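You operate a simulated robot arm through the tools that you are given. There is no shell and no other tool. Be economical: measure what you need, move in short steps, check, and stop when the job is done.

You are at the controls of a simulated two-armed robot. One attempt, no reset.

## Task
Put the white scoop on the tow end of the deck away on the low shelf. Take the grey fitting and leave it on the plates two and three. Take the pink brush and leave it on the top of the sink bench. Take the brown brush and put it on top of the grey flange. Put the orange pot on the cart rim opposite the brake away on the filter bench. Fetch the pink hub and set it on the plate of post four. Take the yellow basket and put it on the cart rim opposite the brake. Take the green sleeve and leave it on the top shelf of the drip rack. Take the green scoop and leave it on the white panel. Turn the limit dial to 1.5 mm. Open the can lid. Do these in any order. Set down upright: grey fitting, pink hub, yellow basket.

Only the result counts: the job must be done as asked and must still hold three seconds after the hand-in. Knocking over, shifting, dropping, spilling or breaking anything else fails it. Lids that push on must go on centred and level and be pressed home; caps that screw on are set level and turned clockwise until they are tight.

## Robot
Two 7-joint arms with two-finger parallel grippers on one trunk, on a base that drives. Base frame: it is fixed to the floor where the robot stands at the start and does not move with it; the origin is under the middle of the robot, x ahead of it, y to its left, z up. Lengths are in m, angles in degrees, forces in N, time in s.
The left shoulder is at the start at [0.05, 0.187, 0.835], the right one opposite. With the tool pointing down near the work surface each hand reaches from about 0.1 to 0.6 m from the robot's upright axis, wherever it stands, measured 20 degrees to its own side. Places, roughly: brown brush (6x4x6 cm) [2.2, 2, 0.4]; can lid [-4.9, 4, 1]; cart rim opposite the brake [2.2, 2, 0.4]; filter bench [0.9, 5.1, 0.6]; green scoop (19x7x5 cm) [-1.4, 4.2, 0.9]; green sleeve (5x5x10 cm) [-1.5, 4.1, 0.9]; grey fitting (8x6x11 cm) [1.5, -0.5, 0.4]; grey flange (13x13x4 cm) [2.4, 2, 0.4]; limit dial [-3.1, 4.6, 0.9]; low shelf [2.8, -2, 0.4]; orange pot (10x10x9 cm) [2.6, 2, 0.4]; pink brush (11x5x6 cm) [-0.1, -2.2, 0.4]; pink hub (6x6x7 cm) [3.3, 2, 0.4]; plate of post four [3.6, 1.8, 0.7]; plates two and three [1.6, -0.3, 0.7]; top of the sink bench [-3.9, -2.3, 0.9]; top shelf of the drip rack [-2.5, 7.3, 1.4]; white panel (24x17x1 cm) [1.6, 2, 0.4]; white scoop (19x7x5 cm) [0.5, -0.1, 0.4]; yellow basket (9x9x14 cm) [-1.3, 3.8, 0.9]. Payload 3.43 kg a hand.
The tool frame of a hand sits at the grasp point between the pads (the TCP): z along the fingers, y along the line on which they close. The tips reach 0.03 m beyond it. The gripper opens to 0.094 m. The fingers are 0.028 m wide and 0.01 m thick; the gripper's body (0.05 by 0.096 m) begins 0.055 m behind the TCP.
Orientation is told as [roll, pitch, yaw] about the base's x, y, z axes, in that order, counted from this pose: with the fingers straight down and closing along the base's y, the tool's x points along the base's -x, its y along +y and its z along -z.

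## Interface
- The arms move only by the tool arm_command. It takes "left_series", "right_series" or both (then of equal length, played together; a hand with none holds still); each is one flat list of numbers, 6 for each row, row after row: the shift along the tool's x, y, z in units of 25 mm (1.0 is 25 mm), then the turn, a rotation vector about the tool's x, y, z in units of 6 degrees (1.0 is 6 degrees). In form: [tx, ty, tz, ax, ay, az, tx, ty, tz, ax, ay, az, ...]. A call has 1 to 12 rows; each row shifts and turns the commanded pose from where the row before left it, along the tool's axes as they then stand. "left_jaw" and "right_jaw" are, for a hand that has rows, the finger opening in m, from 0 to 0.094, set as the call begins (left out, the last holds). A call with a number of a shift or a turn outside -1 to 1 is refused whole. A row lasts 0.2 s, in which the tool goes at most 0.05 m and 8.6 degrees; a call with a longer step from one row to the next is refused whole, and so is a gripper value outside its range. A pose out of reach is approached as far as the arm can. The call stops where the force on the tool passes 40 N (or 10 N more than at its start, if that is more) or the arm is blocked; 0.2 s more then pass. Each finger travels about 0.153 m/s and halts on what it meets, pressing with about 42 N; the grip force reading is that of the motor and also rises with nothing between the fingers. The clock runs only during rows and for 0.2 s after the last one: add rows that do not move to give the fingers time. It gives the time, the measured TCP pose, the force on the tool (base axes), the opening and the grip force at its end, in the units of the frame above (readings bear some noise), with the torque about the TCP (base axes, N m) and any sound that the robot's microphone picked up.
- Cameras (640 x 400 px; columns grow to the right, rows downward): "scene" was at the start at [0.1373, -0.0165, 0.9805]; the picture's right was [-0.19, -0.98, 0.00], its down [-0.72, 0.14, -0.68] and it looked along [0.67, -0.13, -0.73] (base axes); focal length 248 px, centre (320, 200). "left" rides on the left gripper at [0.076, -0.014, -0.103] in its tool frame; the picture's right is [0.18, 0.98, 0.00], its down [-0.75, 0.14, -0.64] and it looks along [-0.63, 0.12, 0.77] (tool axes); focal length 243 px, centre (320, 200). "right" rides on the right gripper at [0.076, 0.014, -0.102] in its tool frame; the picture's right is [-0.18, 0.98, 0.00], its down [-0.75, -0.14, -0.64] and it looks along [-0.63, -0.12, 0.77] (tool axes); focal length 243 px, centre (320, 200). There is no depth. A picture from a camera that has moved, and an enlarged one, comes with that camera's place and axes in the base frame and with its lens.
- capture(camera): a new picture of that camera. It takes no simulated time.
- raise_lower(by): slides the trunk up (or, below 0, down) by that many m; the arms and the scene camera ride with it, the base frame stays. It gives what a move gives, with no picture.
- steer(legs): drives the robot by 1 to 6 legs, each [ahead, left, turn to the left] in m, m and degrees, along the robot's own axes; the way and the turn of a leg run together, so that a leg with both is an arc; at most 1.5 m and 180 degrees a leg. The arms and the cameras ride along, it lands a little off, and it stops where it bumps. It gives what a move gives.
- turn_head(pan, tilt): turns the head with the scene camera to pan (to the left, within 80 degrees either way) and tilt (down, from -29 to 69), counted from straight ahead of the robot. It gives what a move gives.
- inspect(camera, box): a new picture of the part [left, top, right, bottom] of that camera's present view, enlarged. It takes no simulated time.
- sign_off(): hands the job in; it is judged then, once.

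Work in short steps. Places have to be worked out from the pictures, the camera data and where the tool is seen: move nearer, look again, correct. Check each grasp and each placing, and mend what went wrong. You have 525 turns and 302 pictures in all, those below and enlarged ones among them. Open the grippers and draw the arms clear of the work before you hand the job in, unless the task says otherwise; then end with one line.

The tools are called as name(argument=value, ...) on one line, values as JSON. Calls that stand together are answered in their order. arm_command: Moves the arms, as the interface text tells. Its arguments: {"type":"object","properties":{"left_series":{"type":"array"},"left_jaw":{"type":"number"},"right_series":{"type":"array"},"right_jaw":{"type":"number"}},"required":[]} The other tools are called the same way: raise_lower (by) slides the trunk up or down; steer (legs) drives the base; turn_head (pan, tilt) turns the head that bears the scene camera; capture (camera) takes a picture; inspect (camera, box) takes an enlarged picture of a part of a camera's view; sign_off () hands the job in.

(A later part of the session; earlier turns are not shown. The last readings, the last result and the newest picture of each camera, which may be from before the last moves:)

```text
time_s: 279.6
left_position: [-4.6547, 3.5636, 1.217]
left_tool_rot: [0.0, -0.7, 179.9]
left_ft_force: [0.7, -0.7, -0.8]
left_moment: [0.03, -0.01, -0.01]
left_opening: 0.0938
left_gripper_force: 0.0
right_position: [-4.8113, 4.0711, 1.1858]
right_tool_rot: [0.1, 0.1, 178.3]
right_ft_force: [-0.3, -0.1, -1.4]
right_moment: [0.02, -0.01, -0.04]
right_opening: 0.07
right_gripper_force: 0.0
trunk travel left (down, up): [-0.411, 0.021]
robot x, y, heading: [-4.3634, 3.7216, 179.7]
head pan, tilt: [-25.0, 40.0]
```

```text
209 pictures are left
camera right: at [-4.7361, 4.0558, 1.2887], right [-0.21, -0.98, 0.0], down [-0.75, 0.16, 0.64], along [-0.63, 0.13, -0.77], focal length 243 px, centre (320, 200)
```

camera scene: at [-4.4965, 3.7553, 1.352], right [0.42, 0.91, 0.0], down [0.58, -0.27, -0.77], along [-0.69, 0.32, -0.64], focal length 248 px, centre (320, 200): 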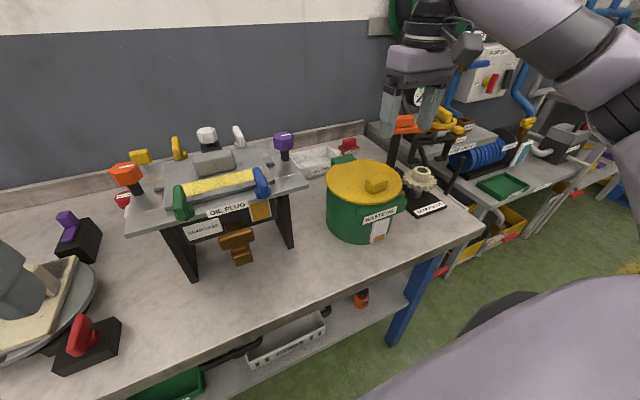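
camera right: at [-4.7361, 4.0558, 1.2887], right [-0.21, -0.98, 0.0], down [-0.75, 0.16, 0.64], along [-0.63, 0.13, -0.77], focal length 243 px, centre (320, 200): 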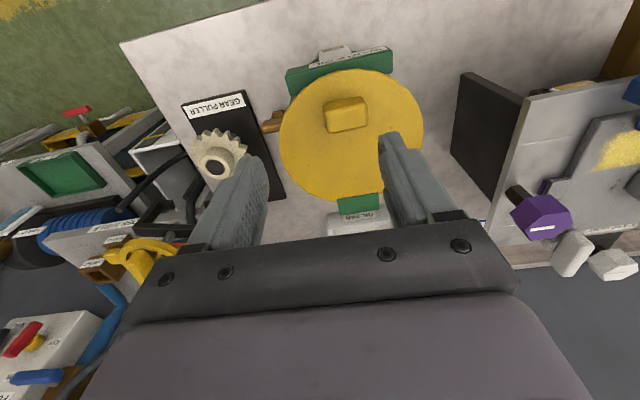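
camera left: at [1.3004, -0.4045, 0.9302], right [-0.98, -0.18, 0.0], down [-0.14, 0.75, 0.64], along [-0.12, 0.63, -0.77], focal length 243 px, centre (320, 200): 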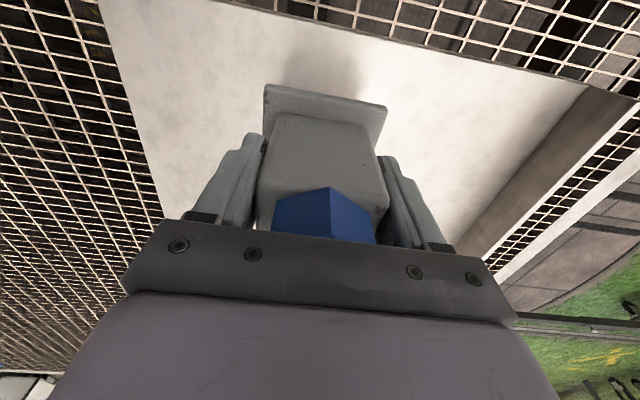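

Triangulated: knob at (−4.833, 4.048, 1.04). I move over it and descend part way.

arm_command(right_series=[-0.42, 0.46, 0.6, 0, 0, 0, -0.42, 0.46, 0.6, 0, 0, 0, 0, 0, 0.8, 0, 0, 0, 0, 0, 0.8, 0, 0, 0, 0, 0, 0.8, 0, 0, 0, 0, 0, 0.6, 0, 0, 0])

capture(camera="right")

inspect(camera="scene", box=[280, 60, 480, 260])

```text
time_s: 281.1
left_position: [-4.6563, 3.564, 1.216]
left_tool_rot: [0.0, -0.8, 179.8]
left_ft_force: [0.0, 0.6, 0.1]
left_moment: [0.01, -0.02, -0.01]
left_opening: 0.0941
left_gripper_force: 0.0
right_position: [-4.831, 4.0493, 1.0799]
right_tool_rot: [0.1, 0.0, 178.4]
right_ft_force: [-0.6, -0.4, 0.0]
right_moment: [0.0, 0.02, 0.0]
right_opening: 0.07
right_gripper_force: 0.0
trunk travel left (down, up): [-0.411, 0.021]
robot x, y, heading: [-4.362, 3.7165, 179.9]
head pan, tilt: [-25.0, 40.0]
```

```text
208 pictures are left
camera right: at [-4.7569, 4.0339, 1.1829], right [-0.21, -0.98, 0.0], down [-0.75, 0.16, 0.64], along [-0.63, 0.13, -0.77], focal length 243 px, centre (320, 200)
```

right: 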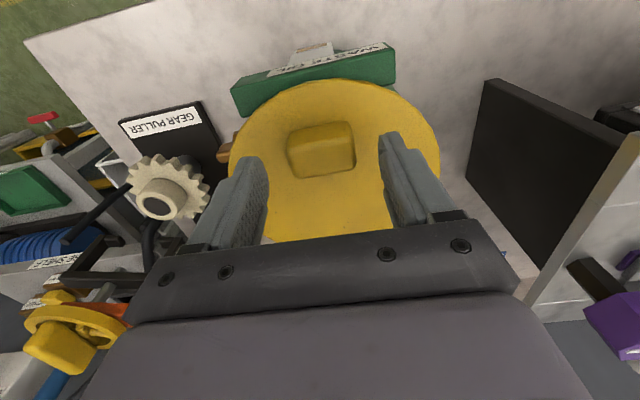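

```text
2.00 times, centred on (380, 160) of scene
camera zoom: at [-4.4965, 3.7555, 1.352], right [0.42, 0.91, 0.0], down [0.58, -0.27, -0.77], along [-0.69, 0.32, -0.64], focal length 496 px, centre (200, 280)
```

zoom: 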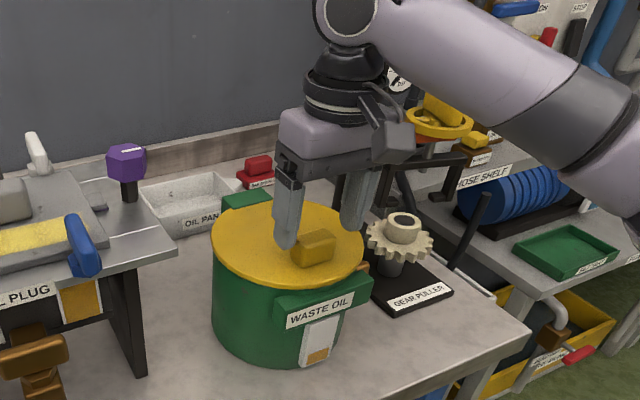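

Aligned over the knob. I lower slowly and close.

arm_command(right_series=[0, 0, 0.3, 0, 0, 0, 0, 0, 0.3, 0, 0, 0, 0, 0, 0.3, 0, 0, 0, 0, 0, 0.2, 0, 0, 0])

arm_command(right_series=[0, 0, 0, 0, 0, 0, 0, 0, 0, 0, 0, 0, 0, 0, 0, 0, 0, 0], right_jaw=0.0)

capture(camera="right")

```text
time_s: 282.1
left_position: [-4.6558, 3.5643, 1.2164]
left_tool_rot: [0.0, -0.8, 179.8]
left_ft_force: [-0.1, 0.0, -0.1]
left_moment: [0.02, 0.01, 0.01]
left_opening: 0.0939
left_gripper_force: 0.0
right_position: [-4.8331, 4.0484, 1.054]
right_tool_rot: [0.1, 0.1, 178.4]
right_ft_force: [0.3, 0.3, -0.1]
right_moment: [0.0, 0.02, -0.03]
right_opening: 0.0702
right_gripper_force: 0.0
trunk travel left (down, up): [-0.411, 0.021]
robot x, y, heading: [-4.3602, 3.7201, 180.2]
head pan, tilt: [-25.0, 40.0]
```

```text
time_s: 282.9
left_position: [-4.6557, 3.5628, 1.2158]
left_tool_rot: [0.1, -0.7, 179.8]
left_ft_force: [-0.2, 0.0, 0.2]
left_moment: [-0.01, -0.04, -0.01]
left_opening: 0.094
left_gripper_force: 0.1
right_position: [-4.8323, 4.0482, 1.0555]
right_tool_rot: [0.2, 0.0, 178.5]
right_ft_force: [-1.3, 2.4, 2.0]
right_moment: [0.02, 0.12, 1.09]
right_opening: 0.0439
right_gripper_force: 44.8
trunk travel left (down, up): [-0.411, 0.021]
robot x, y, heading: [-4.3597, 3.7206, 179.9]
head pan, tilt: [-25.0, 40.0]
```

```text
206 pictures are left
camera right: at [-4.7577, 4.0334, 1.1576], right [-0.21, -0.98, 0.0], down [-0.75, 0.16, 0.64], along [-0.63, 0.13, -0.77], focal length 243 px, centre (320, 200)
```

right: 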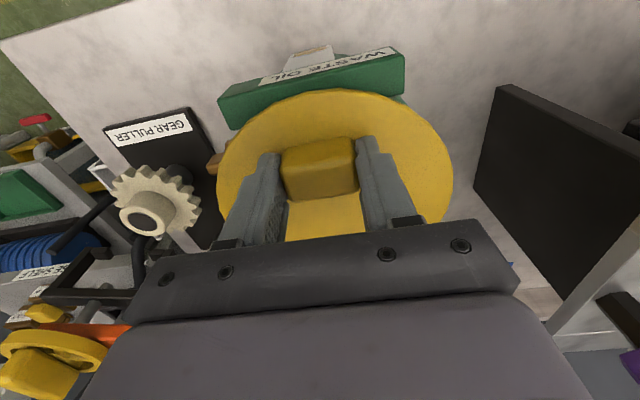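

Knob gripped (4.4 cm). I try the hinge arc for the first 20° and watch the forces.

arm_command(right_series=[-0.15, 0, -0.49, 0, 0, 0, -0.15, 0, -0.48, 0, 0, 0, -0.23, 0, -0.45, 0, 0, 0, -0.23, 0, -0.45, 0, 0, 0])

capture(camera="right")

inspect(camera="scene", box=[280, 60, 480, 260])

```text
time_s: 283.9
left_position: [-4.6535, 3.5649, 1.217]
left_tool_rot: [0.0, -0.7, 179.8]
left_ft_force: [0.3, 0.4, -0.3]
left_moment: [-0.02, -0.01, -0.01]
left_opening: 0.0942
left_gripper_force: 0.0
right_position: [-4.8512, 4.0477, 1.1018]
right_tool_rot: [0.1, 0.3, 178.4]
right_ft_force: [13.5, 1.3, -4.2]
right_moment: [0.3, -1.53, 1.02]
right_opening: 0.044
right_gripper_force: 44.8
trunk travel left (down, up): [-0.411, 0.021]
robot x, y, heading: [-4.3635, 3.7236, 179.8]
head pan, tilt: [-25.0, 40.0]
```

```text
205 pictures are left
camera right: at [-4.7768, 4.0332, 1.2046], right [-0.21, -0.98, 0.0], down [-0.75, 0.16, 0.64], along [-0.62, 0.14, -0.77], focal length 243 px, centre (320, 200)
```

right: 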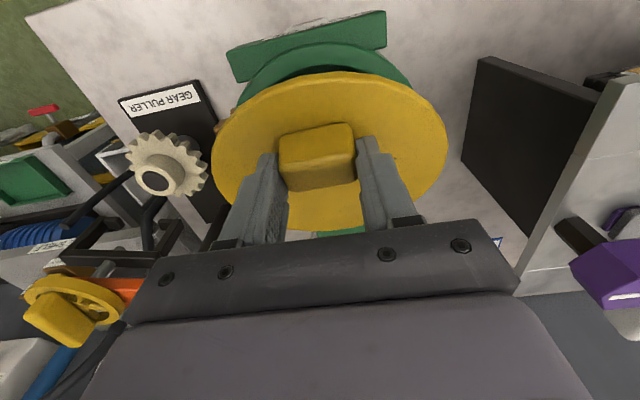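

```text
2.00 times, centred on (380, 160) of scene
camera zoom: at [-4.495, 3.7557, 1.3521], right [0.42, 0.91, 0.0], down [0.58, -0.27, -0.77], along [-0.69, 0.32, -0.64], focal length 496 px, centre (200, 280)
```

zoom: 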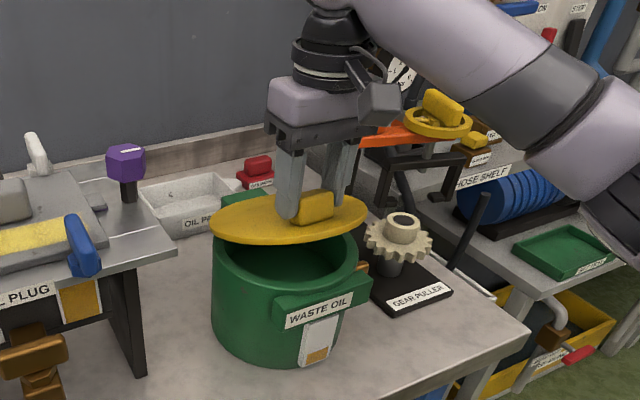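

The lid swings on its hinge. I continue, letting the hand tilt along by half the angle.

arm_command(right_series=[-0.2, 0, -0.42, 0, 0.5, 0, -0.28, 0, -0.4, 0, 0.5, 0, -0.32, 0, -0.4, 0, 0.5, 0, -0.32, 0, -0.38, 0, 0.5, 0])

inspect(camera="scene", box=[280, 60, 480, 260])

```text
time_s: 284.9
left_position: [-4.6557, 3.562, 1.2156]
left_tool_rot: [0.0, -0.7, 179.8]
left_ft_force: [-0.5, 0.1, 0.1]
left_moment: [-0.01, -0.01, 0.02]
left_opening: 0.0941
left_gripper_force: 0.0
right_position: [-4.8837, 4.0487, 1.1373]
right_tool_rot: [0.1, 12.1, 178.4]
right_ft_force: [5.1, -4.8, -9.9]
right_moment: [0.25, -1.3, 0.98]
right_opening: 0.044
right_gripper_force: 45.6
trunk travel left (down, up): [-0.411, 0.021]
robot x, y, heading: [-4.3614, 3.7218, 179.9]
head pan, tilt: [-25.0, 40.0]
```

```text
2.00 times, centred on (380, 160) of scene
camera zoom: at [-4.4969, 3.7549, 1.3519], right [0.42, 0.91, 0.0], down [0.58, -0.27, -0.77], along [-0.69, 0.33, -0.64], focal length 496 px, centre (200, 280)
```

zoom: 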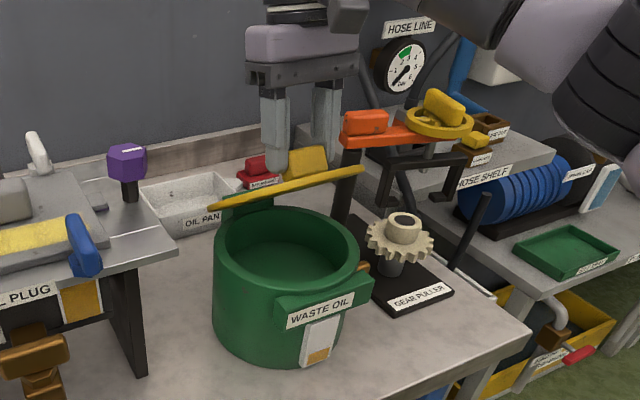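

Going well. I continue to about 70°.

arm_command(right_series=[-0.34, 0, -0.37, 0, 0.6, 0, -0.35, 0, -0.36, 0, 0.6, 0, -0.36, 0, -0.35, 0, 0.6, 0, -0.36, 0, -0.35, 0, 0.6, 0, -0.38, 0, -0.34, 0, 0.6, 0, -0.38, 0, -0.33, 0, 0.6, 0])

inspect(camera="scene", box=[280, 60, 480, 260])

```text
time_s: 285.9
left_position: [-4.655, 3.5656, 1.2166]
left_tool_rot: [0.1, -0.7, 179.7]
left_ft_force: [-0.9, -0.7, -0.8]
left_moment: [0.05, -0.02, -0.02]
left_opening: 0.0937
left_gripper_force: 0.1
right_position: [-4.8844, 4.0483, 1.13]
right_tool_rot: [-1.3, 25.9, 177.0]
right_ft_force: [11.4, 14.2, 2.8]
right_moment: [-0.37, -1.12, 1.37]
right_opening: 0.0443
right_gripper_force: 45.3
right hand out of reach, approached as far as the arm can: row 3, 4, 5
trunk travel left (down, up): [-0.411, 0.021]
robot x, y, heading: [-4.362, 3.7217, 179.8]
head pan, tilt: [-25.0, 40.0]
stopped in row 5 (right hand): the force on the tool passed its limit (the readings are from after the stop); the commanded pose is now the measured one
```

```text
2.00 times, centred on (380, 160) of scene
camera zoom: at [-4.4964, 3.7566, 1.352], right [0.43, 0.9, 0.0], down [0.58, -0.27, -0.77], along [-0.69, 0.33, -0.64], focal length 496 px, centre (200, 280)
```

zoom: 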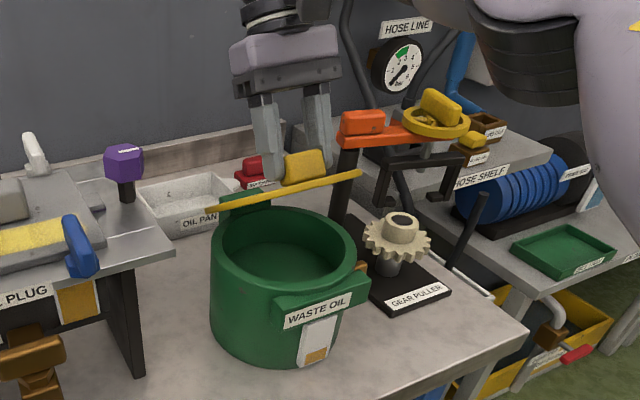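

The tilt ran out of reach. I tilt the hand back upright while continuing the arc (the knob can pivot between the pads).

arm_command(right_series=[-0.2, 0, -0.56, 0, -0.6, 0, -0.24, 0, -0.54, 0, -0.6, 0, -0.38, 0, -0.34, 0, -0.6, 0, -0.4, 0, -0.31, 0, -0.6, 0, -0.46, 0, -0.22, 0, -0.6, 0, -0.47, 0, -0.18, 0, -0.3, 0])

inspect(camera="scene", box=[280, 60, 480, 260])

```text
time_s: 287.3
left_position: [-4.6541, 3.5658, 1.2158]
left_tool_rot: [0.2, -0.8, 179.7]
left_ft_force: [-0.6, -0.5, 0.4]
left_moment: [-0.02, -0.01, -0.02]
left_opening: 0.0938
left_gripper_force: 0.0
right_position: [-4.9504, 4.0481, 1.1691]
right_tool_rot: [-0.9, 5.6, 177.4]
right_ft_force: [10.4, 3.3, 2.5]
right_moment: [-0.41, -1.47, 0.28]
right_opening: 0.0437
right_gripper_force: 45.6
right hand out of reach, approached as far as the arm can: row 6
trunk travel left (down, up): [-0.411, 0.021]
robot x, y, heading: [-4.3622, 3.7188, 179.8]
head pan, tilt: [-25.0, 40.0]
```

```text
2.00 times, centred on (380, 160) of scene
camera zoom: at [-4.4949, 3.7568, 1.3522], right [0.43, 0.9, 0.0], down [0.58, -0.27, -0.77], along [-0.69, 0.33, -0.64], focal length 496 px, centre (200, 280)
```

zoom: 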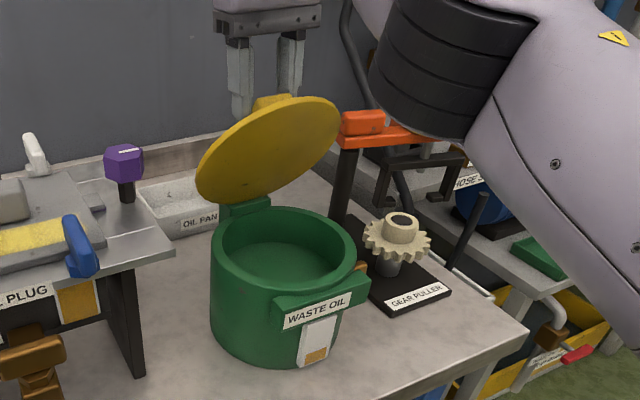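

Lid is at ~65°. The remaining motion is nearly straight toward the wall, so I drive ahead 5 cm.

steer(legs=[[0.05, 0, 0]])

inspect(camera="scene", box=[280, 60, 480, 260])

```text
time_s: 288.2
left_position: [-4.7052, 3.5651, 1.2175]
left_tool_rot: [0.0, -0.7, 179.6]
left_ft_force: [-0.1, 0.1, 0.2]
left_moment: [0.0, 0.01, 0.0]
left_opening: 0.0941
left_gripper_force: 0.1
right_position: [-5.0028, 4.0486, 1.1676]
right_tool_rot: [-0.9, 5.1, 177.5]
right_ft_force: [-11.0, 5.1, 14.5]
right_moment: [-0.29, 1.18, 0.05]
right_opening: 0.0437
right_gripper_force: 45.2
trunk travel left (down, up): [-0.411, 0.021]
robot x, y, heading: [-4.4113, 3.7221, 179.9]
head pan, tilt: [-25.0, 40.0]
```

```text
2.00 times, centred on (380, 160) of scene
camera zoom: at [-4.547, 3.7566, 1.352], right [0.43, 0.9, 0.0], down [0.58, -0.27, -0.77], along [-0.69, 0.33, -0.64], focal length 496 px, centre (200, 280)
```

zoom: 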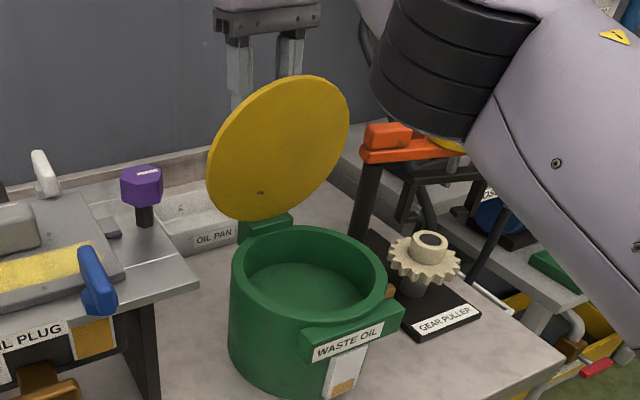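

About 90°. I push 2.5 cm further with a slight lowering so it leans past vertical.

raise_lower(by=-0.005)

steer(legs=[[0.025, 0, 0]])

capture(camera="scene")

capture(camera="right")

```text
time_s: 288.7
left_position: [-4.7034, 3.5637, 1.2124]
left_tool_rot: [0.1, -0.9, 179.6]
left_ft_force: [-0.2, 0.5, 0.1]
left_moment: [0.0, 0.0, -0.01]
left_opening: 0.0942
left_gripper_force: 0.0
right_position: [-5.0023, 4.0486, 1.1688]
right_tool_rot: [-1.0, 4.5, 177.4]
right_ft_force: [-6.8, 5.4, 30.2]
right_moment: [-0.51, 0.18, 0.36]
right_opening: 0.0437
right_gripper_force: 44.8
trunk travel left (down, up): [-0.406, 0.026]
robot x, y, heading: [-4.4087, 3.7203, 180.0]
head pan, tilt: [-25.0, 40.0]
```

```text
time_s: 289.5
left_position: [-4.7308, 3.5673, 1.2104]
left_tool_rot: [0.2, -0.7, 179.6]
left_ft_force: [-0.4, 0.3, 0.3]
left_moment: [-0.05, -0.01, -0.02]
left_opening: 0.0938
left_gripper_force: 0.1
right_position: [-5.0293, 4.0477, 1.1619]
right_tool_rot: [-0.8, 5.1, 177.5]
right_ft_force: [-0.8, 1.1, -0.6]
right_moment: [-0.04, -0.06, -0.01]
right_opening: 0.0
right_gripper_force: 32.7
trunk travel left (down, up): [-0.406, 0.026]
robot x, y, heading: [-4.435, 3.7257, 179.6]
head pan, tilt: [-25.0, 40.0]
```

```text
199 pictures are left
camera scene: at [-4.5716, 3.7577, 1.3467], right [0.43, 0.9, 0.0], down [0.58, -0.28, -0.77], along [-0.69, 0.33, -0.64], focal length 248 px, centre (320, 200)
```

scene: 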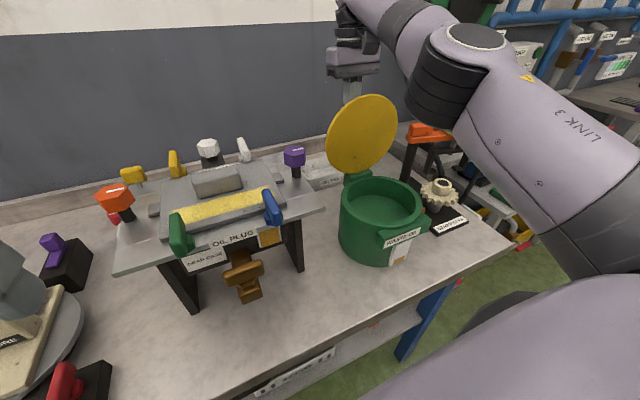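

```text
198 pictures are left
camera right: at [-4.9629, 4.0316, 1.2708], right [-0.22, -0.97, -0.03], down [-0.8, 0.17, 0.57], along [-0.55, 0.15, -0.82], focal length 243 px, centre (320, 200)
```

right: 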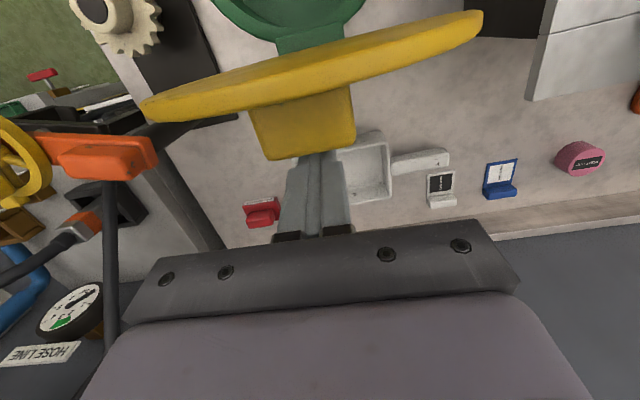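

The fingers slipped off but the lid stands open. I move the hand straight up and check that it stays.

arm_command(right_series=[0, 0, -0.5, 0, 0, 0, 0, 0, -0.7, 0, 0, 0, 0, 0, -0.9, 0, 0, 0, 0, 0, -0.9, 0, 0, 0, 0, 0, -0.9, 0, 0, 0])

capture(camera="scene")

capture(camera="right")

```text
time_s: 290.7
left_position: [-4.7284, 3.566, 1.2115]
left_tool_rot: [0.0, -0.9, 179.6]
left_ft_force: [-0.1, -0.9, -1.1]
left_moment: [0.01, 0.01, 0.0]
left_opening: 0.0942
left_gripper_force: 0.0
right_position: [-5.0098, 4.0296, 1.2202]
right_tool_rot: [-0.9, 4.9, 177.5]
right_ft_force: [0.3, -0.3, 0.0]
right_moment: [0.01, -0.02, 0.02]
right_opening: 0.0
right_gripper_force: 33.3
right hand out of reach, approached as far as the arm can: row 1, 2, 3, 4, 5
trunk travel left (down, up): [-0.406, 0.026]
robot x, y, heading: [-4.4376, 3.7206, 179.8]
head pan, tilt: [-25.0, 40.0]
```

```text
197 pictures are left
camera scene: at [-4.5701, 3.756, 1.347], right [0.43, 0.9, 0.0], down [0.58, -0.27, -0.77], along [-0.69, 0.33, -0.64], focal length 248 px, centre (320, 200)
```

scene: 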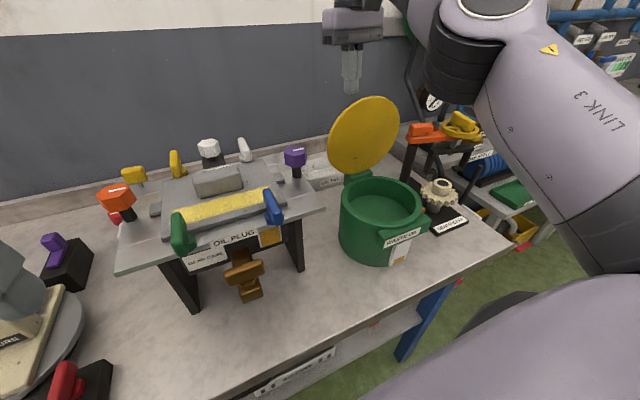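

```text
196 pictures are left
camera right: at [-4.9433, 4.0125, 1.3296], right [-0.22, -0.97, -0.03], down [-0.8, 0.17, 0.58], along [-0.56, 0.15, -0.82], focal length 243 px, centre (320, 200)
```

right: 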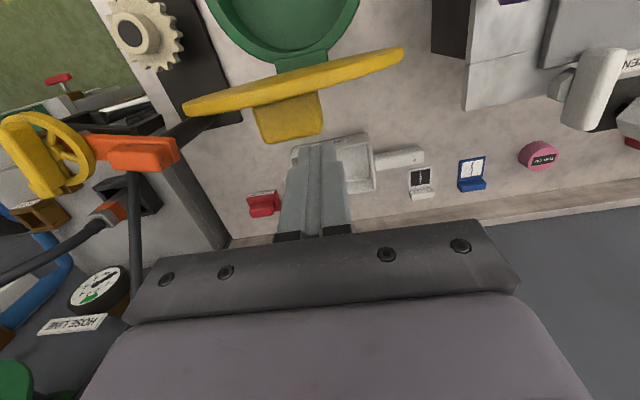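

Lid stays open. I raise the trunk 2.5 cm to clear the lid's edge and back away.

raise_lower(by=0.025)

steer(legs=[[-0.5, 0, 0]])

turn_head(pan=-25, tilt=30)

capture(camera="scene")

```text
time_s: 291.4
left_position: [-4.7301, 3.5652, 1.2357]
left_tool_rot: [0.1, -0.7, 179.6]
left_ft_force: [-0.5, 0.0, 0.7]
left_moment: [0.01, -0.03, -0.01]
left_opening: 0.094
left_gripper_force: 0.0
right_position: [-5.0106, 4.0314, 1.246]
right_tool_rot: [-0.8, 5.3, 177.5]
right_ft_force: [0.3, -0.1, 0.4]
right_moment: [0.02, 0.0, -0.01]
right_opening: 0.0
right_gripper_force: 32.4
trunk travel left (down, up): [-0.431, 0.001]
robot x, y, heading: [-4.436, 3.7219, 179.6]
head pan, tilt: [-25.0, 40.0]
```

```text
time_s: 294.4
left_position: [-4.2341, 3.5632, 1.2362]
left_tool_rot: [0.1, -0.8, 179.8]
left_ft_force: [-0.7, 0.5, 0.3]
left_moment: [0.01, -0.01, -0.01]
left_opening: 0.0939
left_gripper_force: 0.1
right_position: [-4.5143, 4.029, 1.2446]
right_tool_rot: [-0.9, 5.0, 177.6]
right_ft_force: [-0.5, -0.3, -0.5]
right_moment: [0.01, -0.03, -0.01]
right_opening: 0.0002
right_gripper_force: 32.9
trunk travel left (down, up): [-0.431, 0.001]
robot x, y, heading: [-3.9398, 3.7179, 179.9]
head pan, tilt: [-25.0, 40.0]
```

```text
time_s: 295.1
left_position: [-4.2338, 3.5631, 1.2367]
left_tool_rot: [0.0, -0.8, 179.6]
left_ft_force: [0.6, 0.5, 0.8]
left_moment: [-0.02, 0.01, 0.01]
left_opening: 0.0937
left_gripper_force: 0.1
right_position: [-4.5142, 4.0279, 1.2454]
right_tool_rot: [-0.9, 5.1, 177.6]
right_ft_force: [0.2, -0.2, -1.0]
right_moment: [0.02, -0.01, -0.03]
right_opening: 0.0
right_gripper_force: 33.7
trunk travel left (down, up): [-0.431, 0.001]
robot x, y, heading: [-3.9379, 3.7227, 180.1]
head pan, tilt: [-25.0, 30.0]
```

```text
195 pictures are left
camera scene: at [-4.0801, 3.7569, 1.3872], right [0.43, 0.9, 0.0], down [0.45, -0.21, -0.87], along [-0.78, 0.37, -0.5], focal length 248 px, centre (320, 200)
```

scene: 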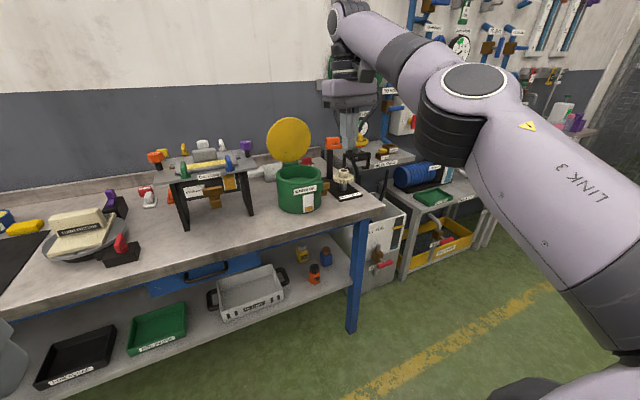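

The can is open and stays so. Next the limit dial at (−3.1, 4.6): I turn around to face the island table.

arm_command(right_series=[0.8, 0, 0, 0, -0.8, 0, 0.8, 0, 0, 0, 0, 0, 0.8, 0, 0, 0, 0, 0, 0.8, 0, 0, 0, 0, 0, 0.8, 0, 0, 0, 0, 0, 0.8, 0, 0, 0, 0, 0])

steer(legs=[[0.05, 0, 0], [0, 0, -90], [0, 0, -90]])

turn_head(pan=25, tilt=35)

capture(camera="scene")

```text
time_s: 296.5
left_position: [-4.2338, 3.5636, 1.2374]
left_tool_rot: [-0.1, -0.8, 179.7]
left_ft_force: [-0.8, 0.5, -0.5]
left_moment: [-0.01, 0.0, 0.02]
left_opening: 0.0941
left_gripper_force: 0.0
right_position: [-4.395, 4.0241, 1.2493]
right_tool_rot: [-0.9, 0.2, 177.6]
right_ft_force: [0.0, 0.0, 0.4]
right_moment: [-0.03, -0.01, 0.06]
right_opening: 0.0002
right_gripper_force: 33.2
trunk travel left (down, up): [-0.431, 0.001]
robot x, y, heading: [-3.9384, 3.7225, 179.6]
head pan, tilt: [-25.0, 30.0]
```

```text
time_s: 305.0
left_position: [-3.6984, 3.8792, 1.2355]
left_tool_rot: [0.0, -0.8, 0.3]
left_ft_force: [0.2, -0.6, 0.3]
left_moment: [0.01, 0.01, 0.0]
left_opening: 0.0938
left_gripper_force: 0.1
right_position: [-3.5329, 3.4194, 1.2495]
right_tool_rot: [-0.9, 0.3, -1.8]
right_ft_force: [-0.4, 0.1, 0.1]
right_moment: [-0.04, 0.0, -0.01]
right_opening: 0.0001
right_gripper_force: 33.1
trunk travel left (down, up): [-0.431, 0.001]
robot x, y, heading: [-3.9924, 3.7197, 0.5]
head pan, tilt: [-25.0, 30.0]
```

```text
time_s: 306.2
left_position: [-3.6993, 3.8799, 1.2378]
left_tool_rot: [0.0, -0.9, 0.3]
left_ft_force: [1.0, -0.2, 0.3]
left_moment: [0.02, -0.01, -0.01]
left_opening: 0.0943
left_gripper_force: 0.0
right_position: [-3.5339, 3.4203, 1.2485]
right_tool_rot: [-0.9, 0.3, -1.8]
right_ft_force: [-0.5, 0.4, 0.8]
right_moment: [-0.03, -0.02, -0.02]
right_opening: 0.0
right_gripper_force: 32.7
trunk travel left (down, up): [-0.431, 0.001]
robot x, y, heading: [-3.9846, 3.7203, 0.4]
head pan, tilt: [25.0, 35.0]
```

```text
194 pictures are left
camera scene: at [-3.8513, 3.7564, 1.3795], right [0.43, -0.9, 0.0], down [-0.52, -0.25, -0.82], along [0.74, 0.35, -0.57], focal length 248 px, centre (320, 200)
```

scene: 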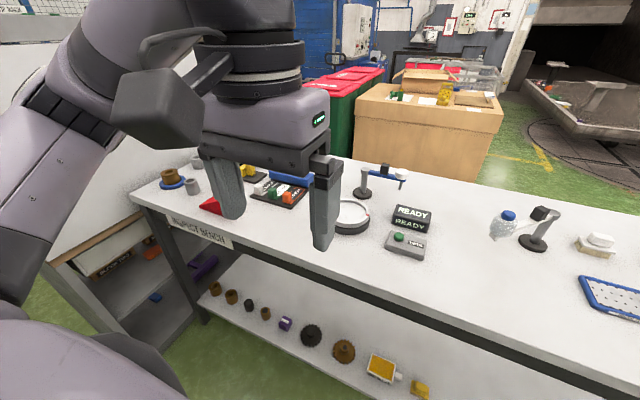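

The dial is hidden behind my left hand. I drive left (north) 0.7 m to get in front of it.

steer(legs=[[0, 0.7, 0]])

turn_head(pan=0, tilt=40)

capture(camera="scene")

```text
time_s: 309.5
left_position: [-3.7097, 4.4282, 1.2396]
left_tool_rot: [2.8, -0.1, -5.8]
left_ft_force: [-0.1, 0.2, -0.3]
left_moment: [0.02, 0.05, 0.02]
left_opening: 0.0941
left_gripper_force: 0.0
right_position: [-3.556, 3.9816, 1.2473]
right_tool_rot: [0.9, -0.3, -4.2]
right_ft_force: [-0.2, -0.7, 0.6]
right_moment: [0.08, 0.0, 0.0]
right_opening: 0.0001
right_gripper_force: 33.1
trunk travel left (down, up): [-0.431, 0.001]
robot x, y, heading: [-3.988, 4.3236, -1.8]
head pan, tilt: [25.0, 35.0]
stopped in leg 1: the robot was blocked; the commanded pose is now the measured one
```

```text
time_s: 310.4
left_position: [-3.7094, 4.4289, 1.2382]
left_tool_rot: [3.1, -0.2, -6.0]
left_ft_force: [-0.8, 0.0, -0.8]
left_moment: [0.04, -0.03, 0.0]
left_opening: 0.094
left_gripper_force: 0.0
right_position: [-3.554, 3.9822, 1.2439]
right_tool_rot: [0.9, -0.4, -4.0]
right_ft_force: [-0.2, 0.2, 0.2]
right_moment: [0.01, -0.01, 0.01]
right_opening: 0.0
right_gripper_force: 33.4
trunk travel left (down, up): [-0.431, 0.001]
robot x, y, heading: [-3.9904, 4.3267, -1.8]
head pan, tilt: [0.0, 40.0]
```

```text
193 pictures are left
camera scene: at [-3.857, 4.2889, 1.3733], right [-0.03, -1.0, -0.03], down [-0.63, 0.04, -0.77], along [0.77, 0.0, -0.63], focal length 248 px, centre (320, 200)
```

scene: 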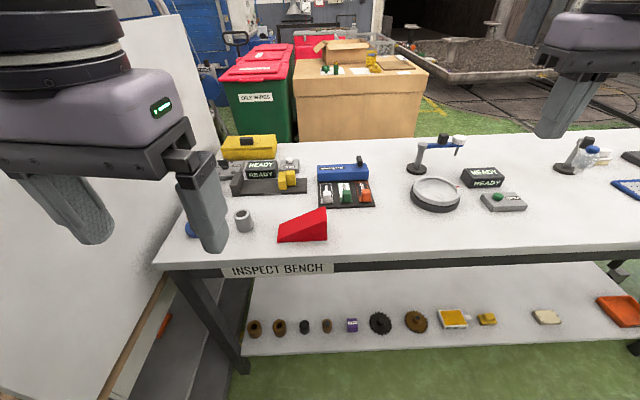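

The left elbow touched the whiteboard. I move back right a little at once and tuck the left arm in.

steer(legs=[[0, -0.12, 1.8]])

turn_head(pan=50, tilt=15)

capture(camera="scene")

turn_head(pan=5, tilt=40)

inspect(camera="scene", box=[200, 110, 400, 240])

```text
time_s: 311.6
left_position: [-3.7002, 4.3573, 1.2319]
left_tool_rot: [0.9, 0.5, -2.8]
left_ft_force: [0.5, 0.3, 0.2]
left_moment: [0.02, 0.01, 0.04]
left_opening: 0.0939
left_gripper_force: 0.1
right_position: [-3.5346, 3.9102, 1.2494]
right_tool_rot: [-0.7, 0.3, -2.1]
right_ft_force: [0.1, 0.2, -0.5]
right_moment: [0.01, -0.01, 0.02]
right_opening: 0.0
right_gripper_force: 33.3
trunk travel left (down, up): [-0.431, 0.001]
robot x, y, heading: [-3.9869, 4.2162, 0.2]
head pan, tilt: [0.0, 40.0]
```

```text
time_s: 312.8
left_position: [-3.7011, 4.3583, 1.2304]
left_tool_rot: [0.8, 0.4, -3.0]
left_ft_force: [0.4, -1.3, 0.0]
left_moment: [0.01, 0.02, -0.01]
left_opening: 0.0943
left_gripper_force: 0.0
right_position: [-3.5341, 3.913, 1.2487]
right_tool_rot: [-0.8, 0.4, -2.1]
right_ft_force: [0.3, -1.1, 0.4]
right_moment: [0.0, -0.01, 0.02]
right_opening: 0.0002
right_gripper_force: 32.9
trunk travel left (down, up): [-0.431, 0.001]
robot x, y, heading: [-3.9912, 4.2132, 0.2]
head pan, tilt: [50.0, 15.0]
```

```text
192 pictures are left
camera scene: at [-3.8704, 4.2845, 1.4115], right [0.77, -0.64, 0.0], down [-0.17, -0.2, -0.97], along [0.62, 0.74, -0.26], focal length 248 px, centre (320, 200)
```

scene: 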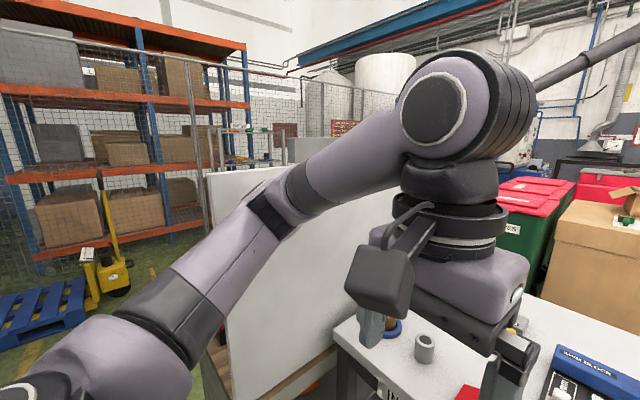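

```text
time_s: 313.9
left_position: [-3.7006, 4.3578, 1.2311]
left_tool_rot: [0.8, 0.5, -2.9]
left_ft_force: [-0.2, 0.0, -0.5]
left_moment: [0.0, 0.01, -0.01]
left_opening: 0.0939
left_gripper_force: 0.0
right_position: [-3.5331, 3.9122, 1.2484]
right_tool_rot: [-0.9, 0.3, -2.1]
right_ft_force: [-0.1, 0.5, 0.4]
right_moment: [-0.01, -0.01, 0.0]
right_opening: 0.0
right_gripper_force: 33.1
trunk travel left (down, up): [-0.431, 0.001]
robot x, y, heading: [-3.987, 4.2141, 0.0]
head pan, tilt: [5.0, 40.0]
```

```text
3.08 times, centred on (300, 175) of scene
camera zoom: at [-3.8457, 4.2205, 1.372], right [0.09, -1.0, 0.0], down [-0.64, -0.06, -0.77], along [0.76, 0.07, -0.64], focal length 764 px, centre (382, 277)
```

zoom: 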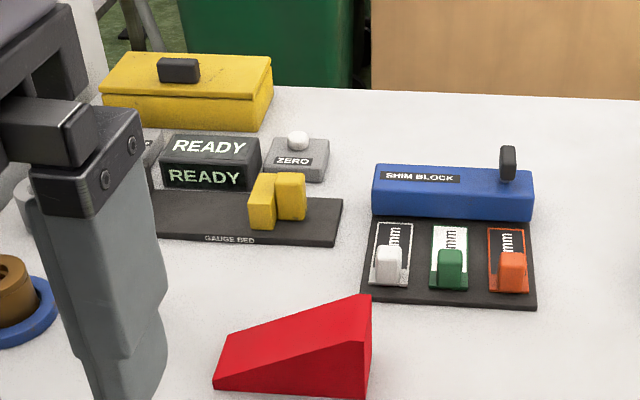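

I back up 0.3 m for a clear view of the gauge area.

steer(legs=[[-0.3, 0, 0]])

turn_head(pan=12, tilt=28)

capture(camera="scene")

inspect(camera="scene", box=[240, 130, 400, 230])

```text
time_s: 315.9
left_position: [-4.0041, 4.3576, 1.2325]
left_tool_rot: [0.8, 0.5, -3.0]
left_ft_force: [-0.3, 0.1, 0.4]
left_moment: [0.01, -0.04, 0.01]
left_opening: 0.094
left_gripper_force: 0.0
right_position: [-3.8376, 3.911, 1.249]
right_tool_rot: [-0.9, 0.4, -2.2]
right_ft_force: [0.3, 0.3, 0.0]
right_moment: [-0.03, -0.01, -0.04]
right_opening: 0.0002
right_gripper_force: 32.7
trunk travel left (down, up): [-0.431, 0.001]
robot x, y, heading: [-4.294, 4.2139, -0.0]
head pan, tilt: [5.0, 40.0]
```

```text
time_s: 316.7
left_position: [-4.0026, 4.3579, 1.232]
left_tool_rot: [0.8, 0.4, -3.1]
left_ft_force: [1.1, -0.5, -1.0]
left_moment: [0.01, 0.02, -0.01]
left_opening: 0.0938
left_gripper_force: 0.1
right_position: [-3.8372, 3.9103, 1.2489]
right_tool_rot: [-1.0, 0.3, -2.2]
right_ft_force: [0.2, -0.7, 1.0]
right_moment: [0.0, 0.0, 0.02]
right_opening: 0.0
right_gripper_force: 32.9
trunk travel left (down, up): [-0.431, 0.001]
robot x, y, heading: [-4.2926, 4.2145, 0.1]
head pan, tilt: [12.0, 28.0]
```

```text
190 pictures are left
camera scene: at [-4.1434, 4.2314, 1.3904], right [0.21, -0.98, 0.0], down [-0.46, -0.1, -0.88], along [0.86, 0.18, -0.47], focal length 248 px, centre (320, 200)
```

scene: 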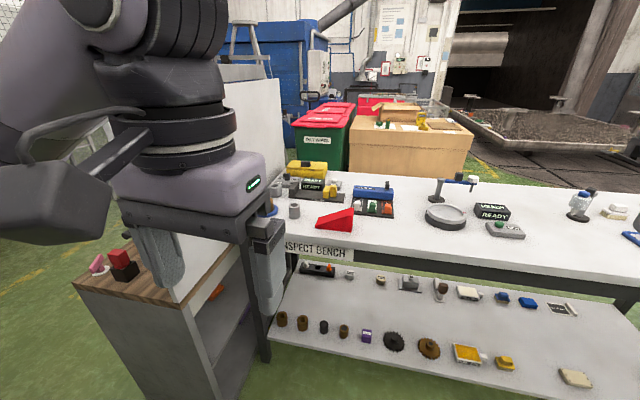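

```text
4.00 times, centred on (320, 180) of scene
camera zoom: at [-4.1434, 4.2314, 1.3904], right [0.21, -0.98, 0.0], down [-0.46, -0.1, -0.88], along [0.86, 0.18, -0.47], focal length 993 px, centre (320, 280)
```

zoom: 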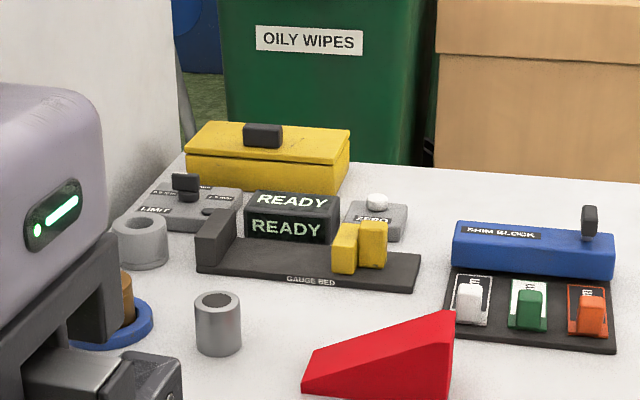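

The LIMIT dial is at about (−3.106, 4.61). I zoom right in.

inspect(camera="scene", box=[268, 164, 308, 192])

```text
14.29 times, centred on (288, 178) of scene
camera zoom: at [-4.1434, 4.2314, 1.3904], right [0.21, -0.98, 0.0], down [-0.46, -0.1, -0.88], along [0.86, 0.18, -0.47], focal length 3546 px, centre (777, 514)
```

zoom: 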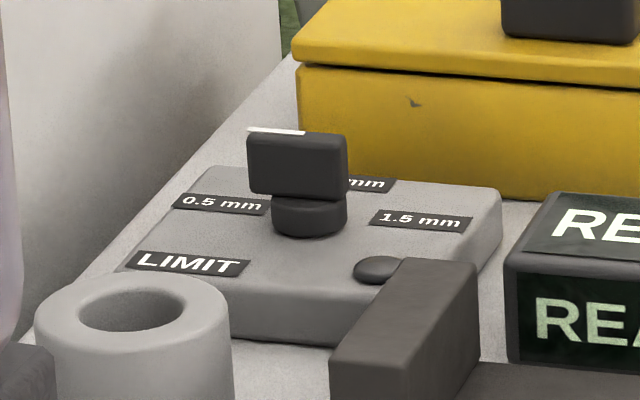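

The dial has marks 0.5 (left), a middle one (back) and 1.5 mm (right). I need a top view: I move up to the bench further south and extend the left arm forward, pitched 30°.

steer(legs=[[0, -0.15, 0], [0.42, 0, 0]])

arm_command(left_series=[-1, 0, 0, 0, -0.6, 0.5, -1, 0, 0, 0, -0.6, 0, -1, 0, 0, 0, -0.6, 0, -1, 0, 0, 0, -0.6, 0, -1, 0, 0, 0, -0.6, 0, -1, 0, 0, 0, -0.6, 0, -1, 0, 0, 0, -0.6, 0, -1, 0, 0, 0, -0.6, 0, -1, 0, 0, 0, 0, 0], left_jaw=0.0)

capture(camera="left")

turn_head(pan=20, tilt=35)

capture(camera="scene")

```text
time_s: 320.2
left_position: [-3.5863, 4.2095, 1.2322]
left_tool_rot: [0.8, 0.4, -2.5]
left_ft_force: [-0.7, 0.4, -0.4]
left_moment: [0.0, -0.01, 0.02]
left_opening: 0.0939
left_gripper_force: 0.0
right_position: [-3.417, 3.7659, 1.2484]
right_tool_rot: [-0.9, 0.2, -1.8]
right_ft_force: [0.8, -0.6, -0.2]
right_moment: [0.0, -0.01, 0.0]
right_opening: 0.0001
right_gripper_force: 32.7
trunk travel left (down, up): [-0.431, 0.001]
robot x, y, heading: [-3.8716, 4.0655, 0.4]
head pan, tilt: [12.0, 28.0]
```

```text
time_s: 322.2
left_position: [-3.3717, 4.1874, 1.2846]
left_tool_rot: [1.1, -28.4, -6.2]
left_ft_force: [-0.5, -0.5, -0.3]
left_moment: [0.0, -0.02, -0.01]
left_opening: 0.0
left_gripper_force: 33.4
right_position: [-3.4158, 3.7658, 1.247]
right_tool_rot: [-0.9, 0.3, -1.8]
right_ft_force: [0.1, 0.6, -0.7]
right_moment: [-0.01, -0.03, -0.02]
right_opening: 0.0002
right_gripper_force: 33.3
trunk travel left (down, up): [-0.431, 0.001]
robot x, y, heading: [-3.8745, 4.0658, 0.4]
head pan, tilt: [12.0, 28.0]
```

```text
187 pictures are left
camera left: at [-3.4883, 4.1852, 1.3377], right [-0.06, 1.0, -0.07], down [0.37, 0.09, 0.92], along [0.93, 0.03, -0.37], focal length 243 px, centre (320, 200)
```

left: 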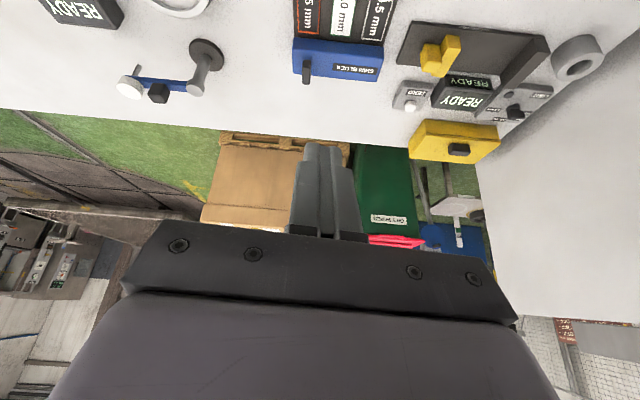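

```text
time_s: 322.9
left_position: [-3.3718, 4.189, 1.2836]
left_tool_rot: [1.0, -28.3, -6.1]
left_ft_force: [0.2, -0.7, 0.4]
left_moment: [0.05, -0.02, -0.04]
left_opening: 0.0001
left_gripper_force: 33.5
right_position: [-3.4174, 3.7651, 1.2483]
right_tool_rot: [-0.9, 0.4, -1.7]
right_ft_force: [-0.2, 0.2, -0.3]
right_moment: [0.01, -0.01, -0.02]
right_opening: 0.0
right_gripper_force: 33.5
trunk travel left (down, up): [-0.431, 0.001]
robot x, y, heading: [-3.8751, 4.0619, 0.5]
head pan, tilt: [20.0, 35.0]
```

```text
186 pictures are left
camera scene: at [-3.7315, 4.0946, 1.3796], right [0.35, -0.94, 0.0], down [-0.54, -0.2, -0.82], along [0.77, 0.29, -0.57], focal length 248 px, centre (320, 200)
```

scene: 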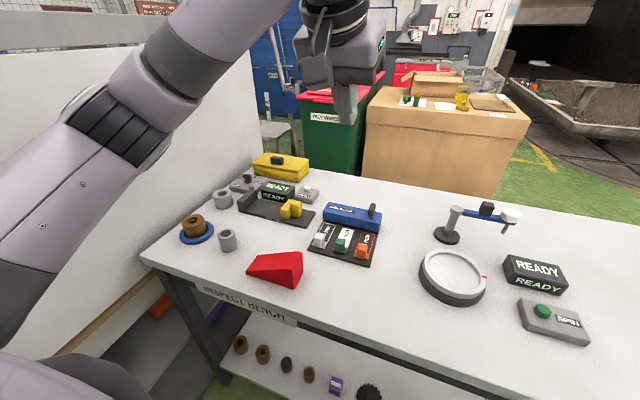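

From the west the dial is at the reach limit and the whiteboard is close. There is ~1 m of floor east of this bench (also needed for the cardboard box), so I retract the arm and look at the north route.

arm_command(left_series=[1, 0, 0, 0, 0.6, 0, 1, 0, 0, 0, 0.6, 0, 1, 0, 0, 0, 0.6, 0, 1, 0, 0, 0, 0.6, 0, 1, 0, 0, 0, 0.6, 0, 1, 0, 0, 0, 0.6, 0, 1, 0, 0, 0, 0.6, 0, 1, 0, 0, 0, 0.6, 0])

steer(legs=[[-0.35, 0, 0], [0, 0, 90]])

turn_head(pan=-15, tilt=15)

capture(camera="scene")

```text
time_s: 324.7
left_position: [-3.5592, 4.209, 1.2325]
left_tool_rot: [1.0, 0.6, -5.6]
left_ft_force: [-1.0, 0.6, 0.2]
left_moment: [-0.01, -0.01, -0.01]
left_opening: 0.0
left_gripper_force: 32.5
right_position: [-3.418, 3.7661, 1.2483]
right_tool_rot: [-0.8, 0.3, -1.8]
right_ft_force: [0.7, 0.6, -0.8]
right_moment: [0.0, 0.02, -0.04]
right_opening: 0.0
right_gripper_force: 33.1
trunk travel left (down, up): [-0.431, 0.001]
robot x, y, heading: [-3.8732, 4.0661, 0.5]
head pan, tilt: [20.0, 35.0]
```

```text
time_s: 330.8
left_position: [-4.3735, 4.372, 1.2322]
left_tool_rot: [0.9, 0.4, 85.3]
left_ft_force: [-0.3, -0.4, -0.3]
left_moment: [0.03, 0.02, -0.01]
left_opening: 0.0002
left_gripper_force: 33.0
right_position: [-3.9328, 4.5232, 1.2486]
right_tool_rot: [-1.0, 0.3, 89.0]
right_ft_force: [-0.3, -0.5, 0.1]
right_moment: [0.0, 0.03, -0.03]
right_opening: 0.0
right_gripper_force: 32.5
trunk travel left (down, up): [-0.431, 0.001]
robot x, y, heading: [-4.2253, 4.0604, 91.3]
head pan, tilt: [20.0, 35.0]
```

```text
time_s: 331.8
left_position: [-4.3732, 4.3731, 1.2319]
left_tool_rot: [0.9, 0.6, 85.3]
left_ft_force: [0.3, 0.3, -0.4]
left_moment: [-0.06, 0.0, -0.02]
left_opening: 0.0002
left_gripper_force: 32.8
right_position: [-3.9317, 4.5225, 1.2482]
right_tool_rot: [-0.9, 0.3, 89.1]
right_ft_force: [0.1, 0.1, -0.7]
right_moment: [0.02, 0.02, -0.02]
right_opening: 0.0002
right_gripper_force: 33.6
trunk travel left (down, up): [-0.431, 0.001]
robot x, y, heading: [-4.224, 4.0628, 91.2]
head pan, tilt: [-15.0, 15.0]
```

```text
185 pictures are left
camera scene: at [-4.2033, 4.2083, 1.4115], right [0.97, -0.24, 0.0], down [-0.06, -0.25, -0.97], along [0.23, 0.94, -0.26], focal length 248 px, centre (320, 200)
```

scene: 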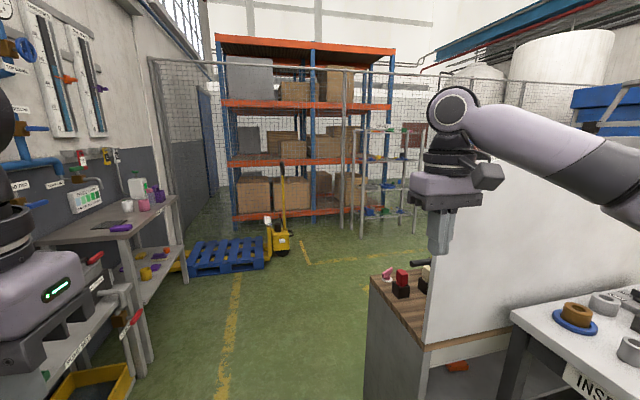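

The aisle continues. I check the right elbow's clearance to the whiteboard before moving on.

turn_head(pan=-65, tilt=30)

capture(camera="scene")

```text
time_s: 333.0
left_position: [-4.3723, 4.3715, 1.2321]
left_tool_rot: [0.9, 0.4, 85.2]
left_ft_force: [-0.3, -0.5, -0.4]
left_moment: [0.02, -0.01, 0.01]
left_opening: 0.0
left_gripper_force: 33.7
right_position: [-3.9313, 4.5225, 1.2481]
right_tool_rot: [-0.9, 0.3, 89.1]
right_ft_force: [-0.3, 0.1, -1.1]
right_moment: [0.02, -0.04, -0.03]
right_opening: 0.0
right_gripper_force: 32.9
trunk travel left (down, up): [-0.431, 0.001]
robot x, y, heading: [-4.2243, 4.063, 91.2]
head pan, tilt: [-65.0, 30.0]
```

```text
184 pictures are left
camera scene: at [-4.1443, 4.1576, 1.3873], right [0.44, -0.9, 0.0], down [-0.45, -0.22, -0.87], along [0.78, 0.38, -0.5], focal length 248 px, centre (320, 200)
```

scene: 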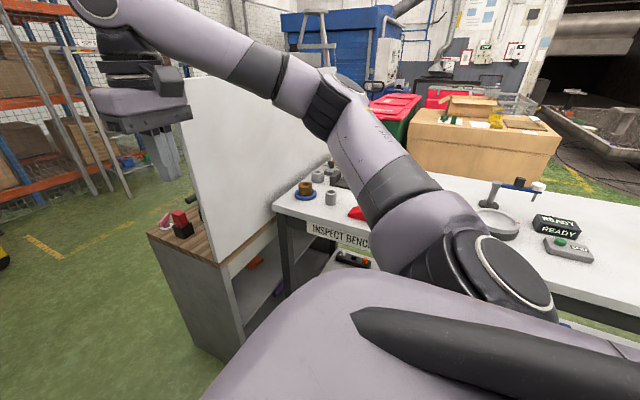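

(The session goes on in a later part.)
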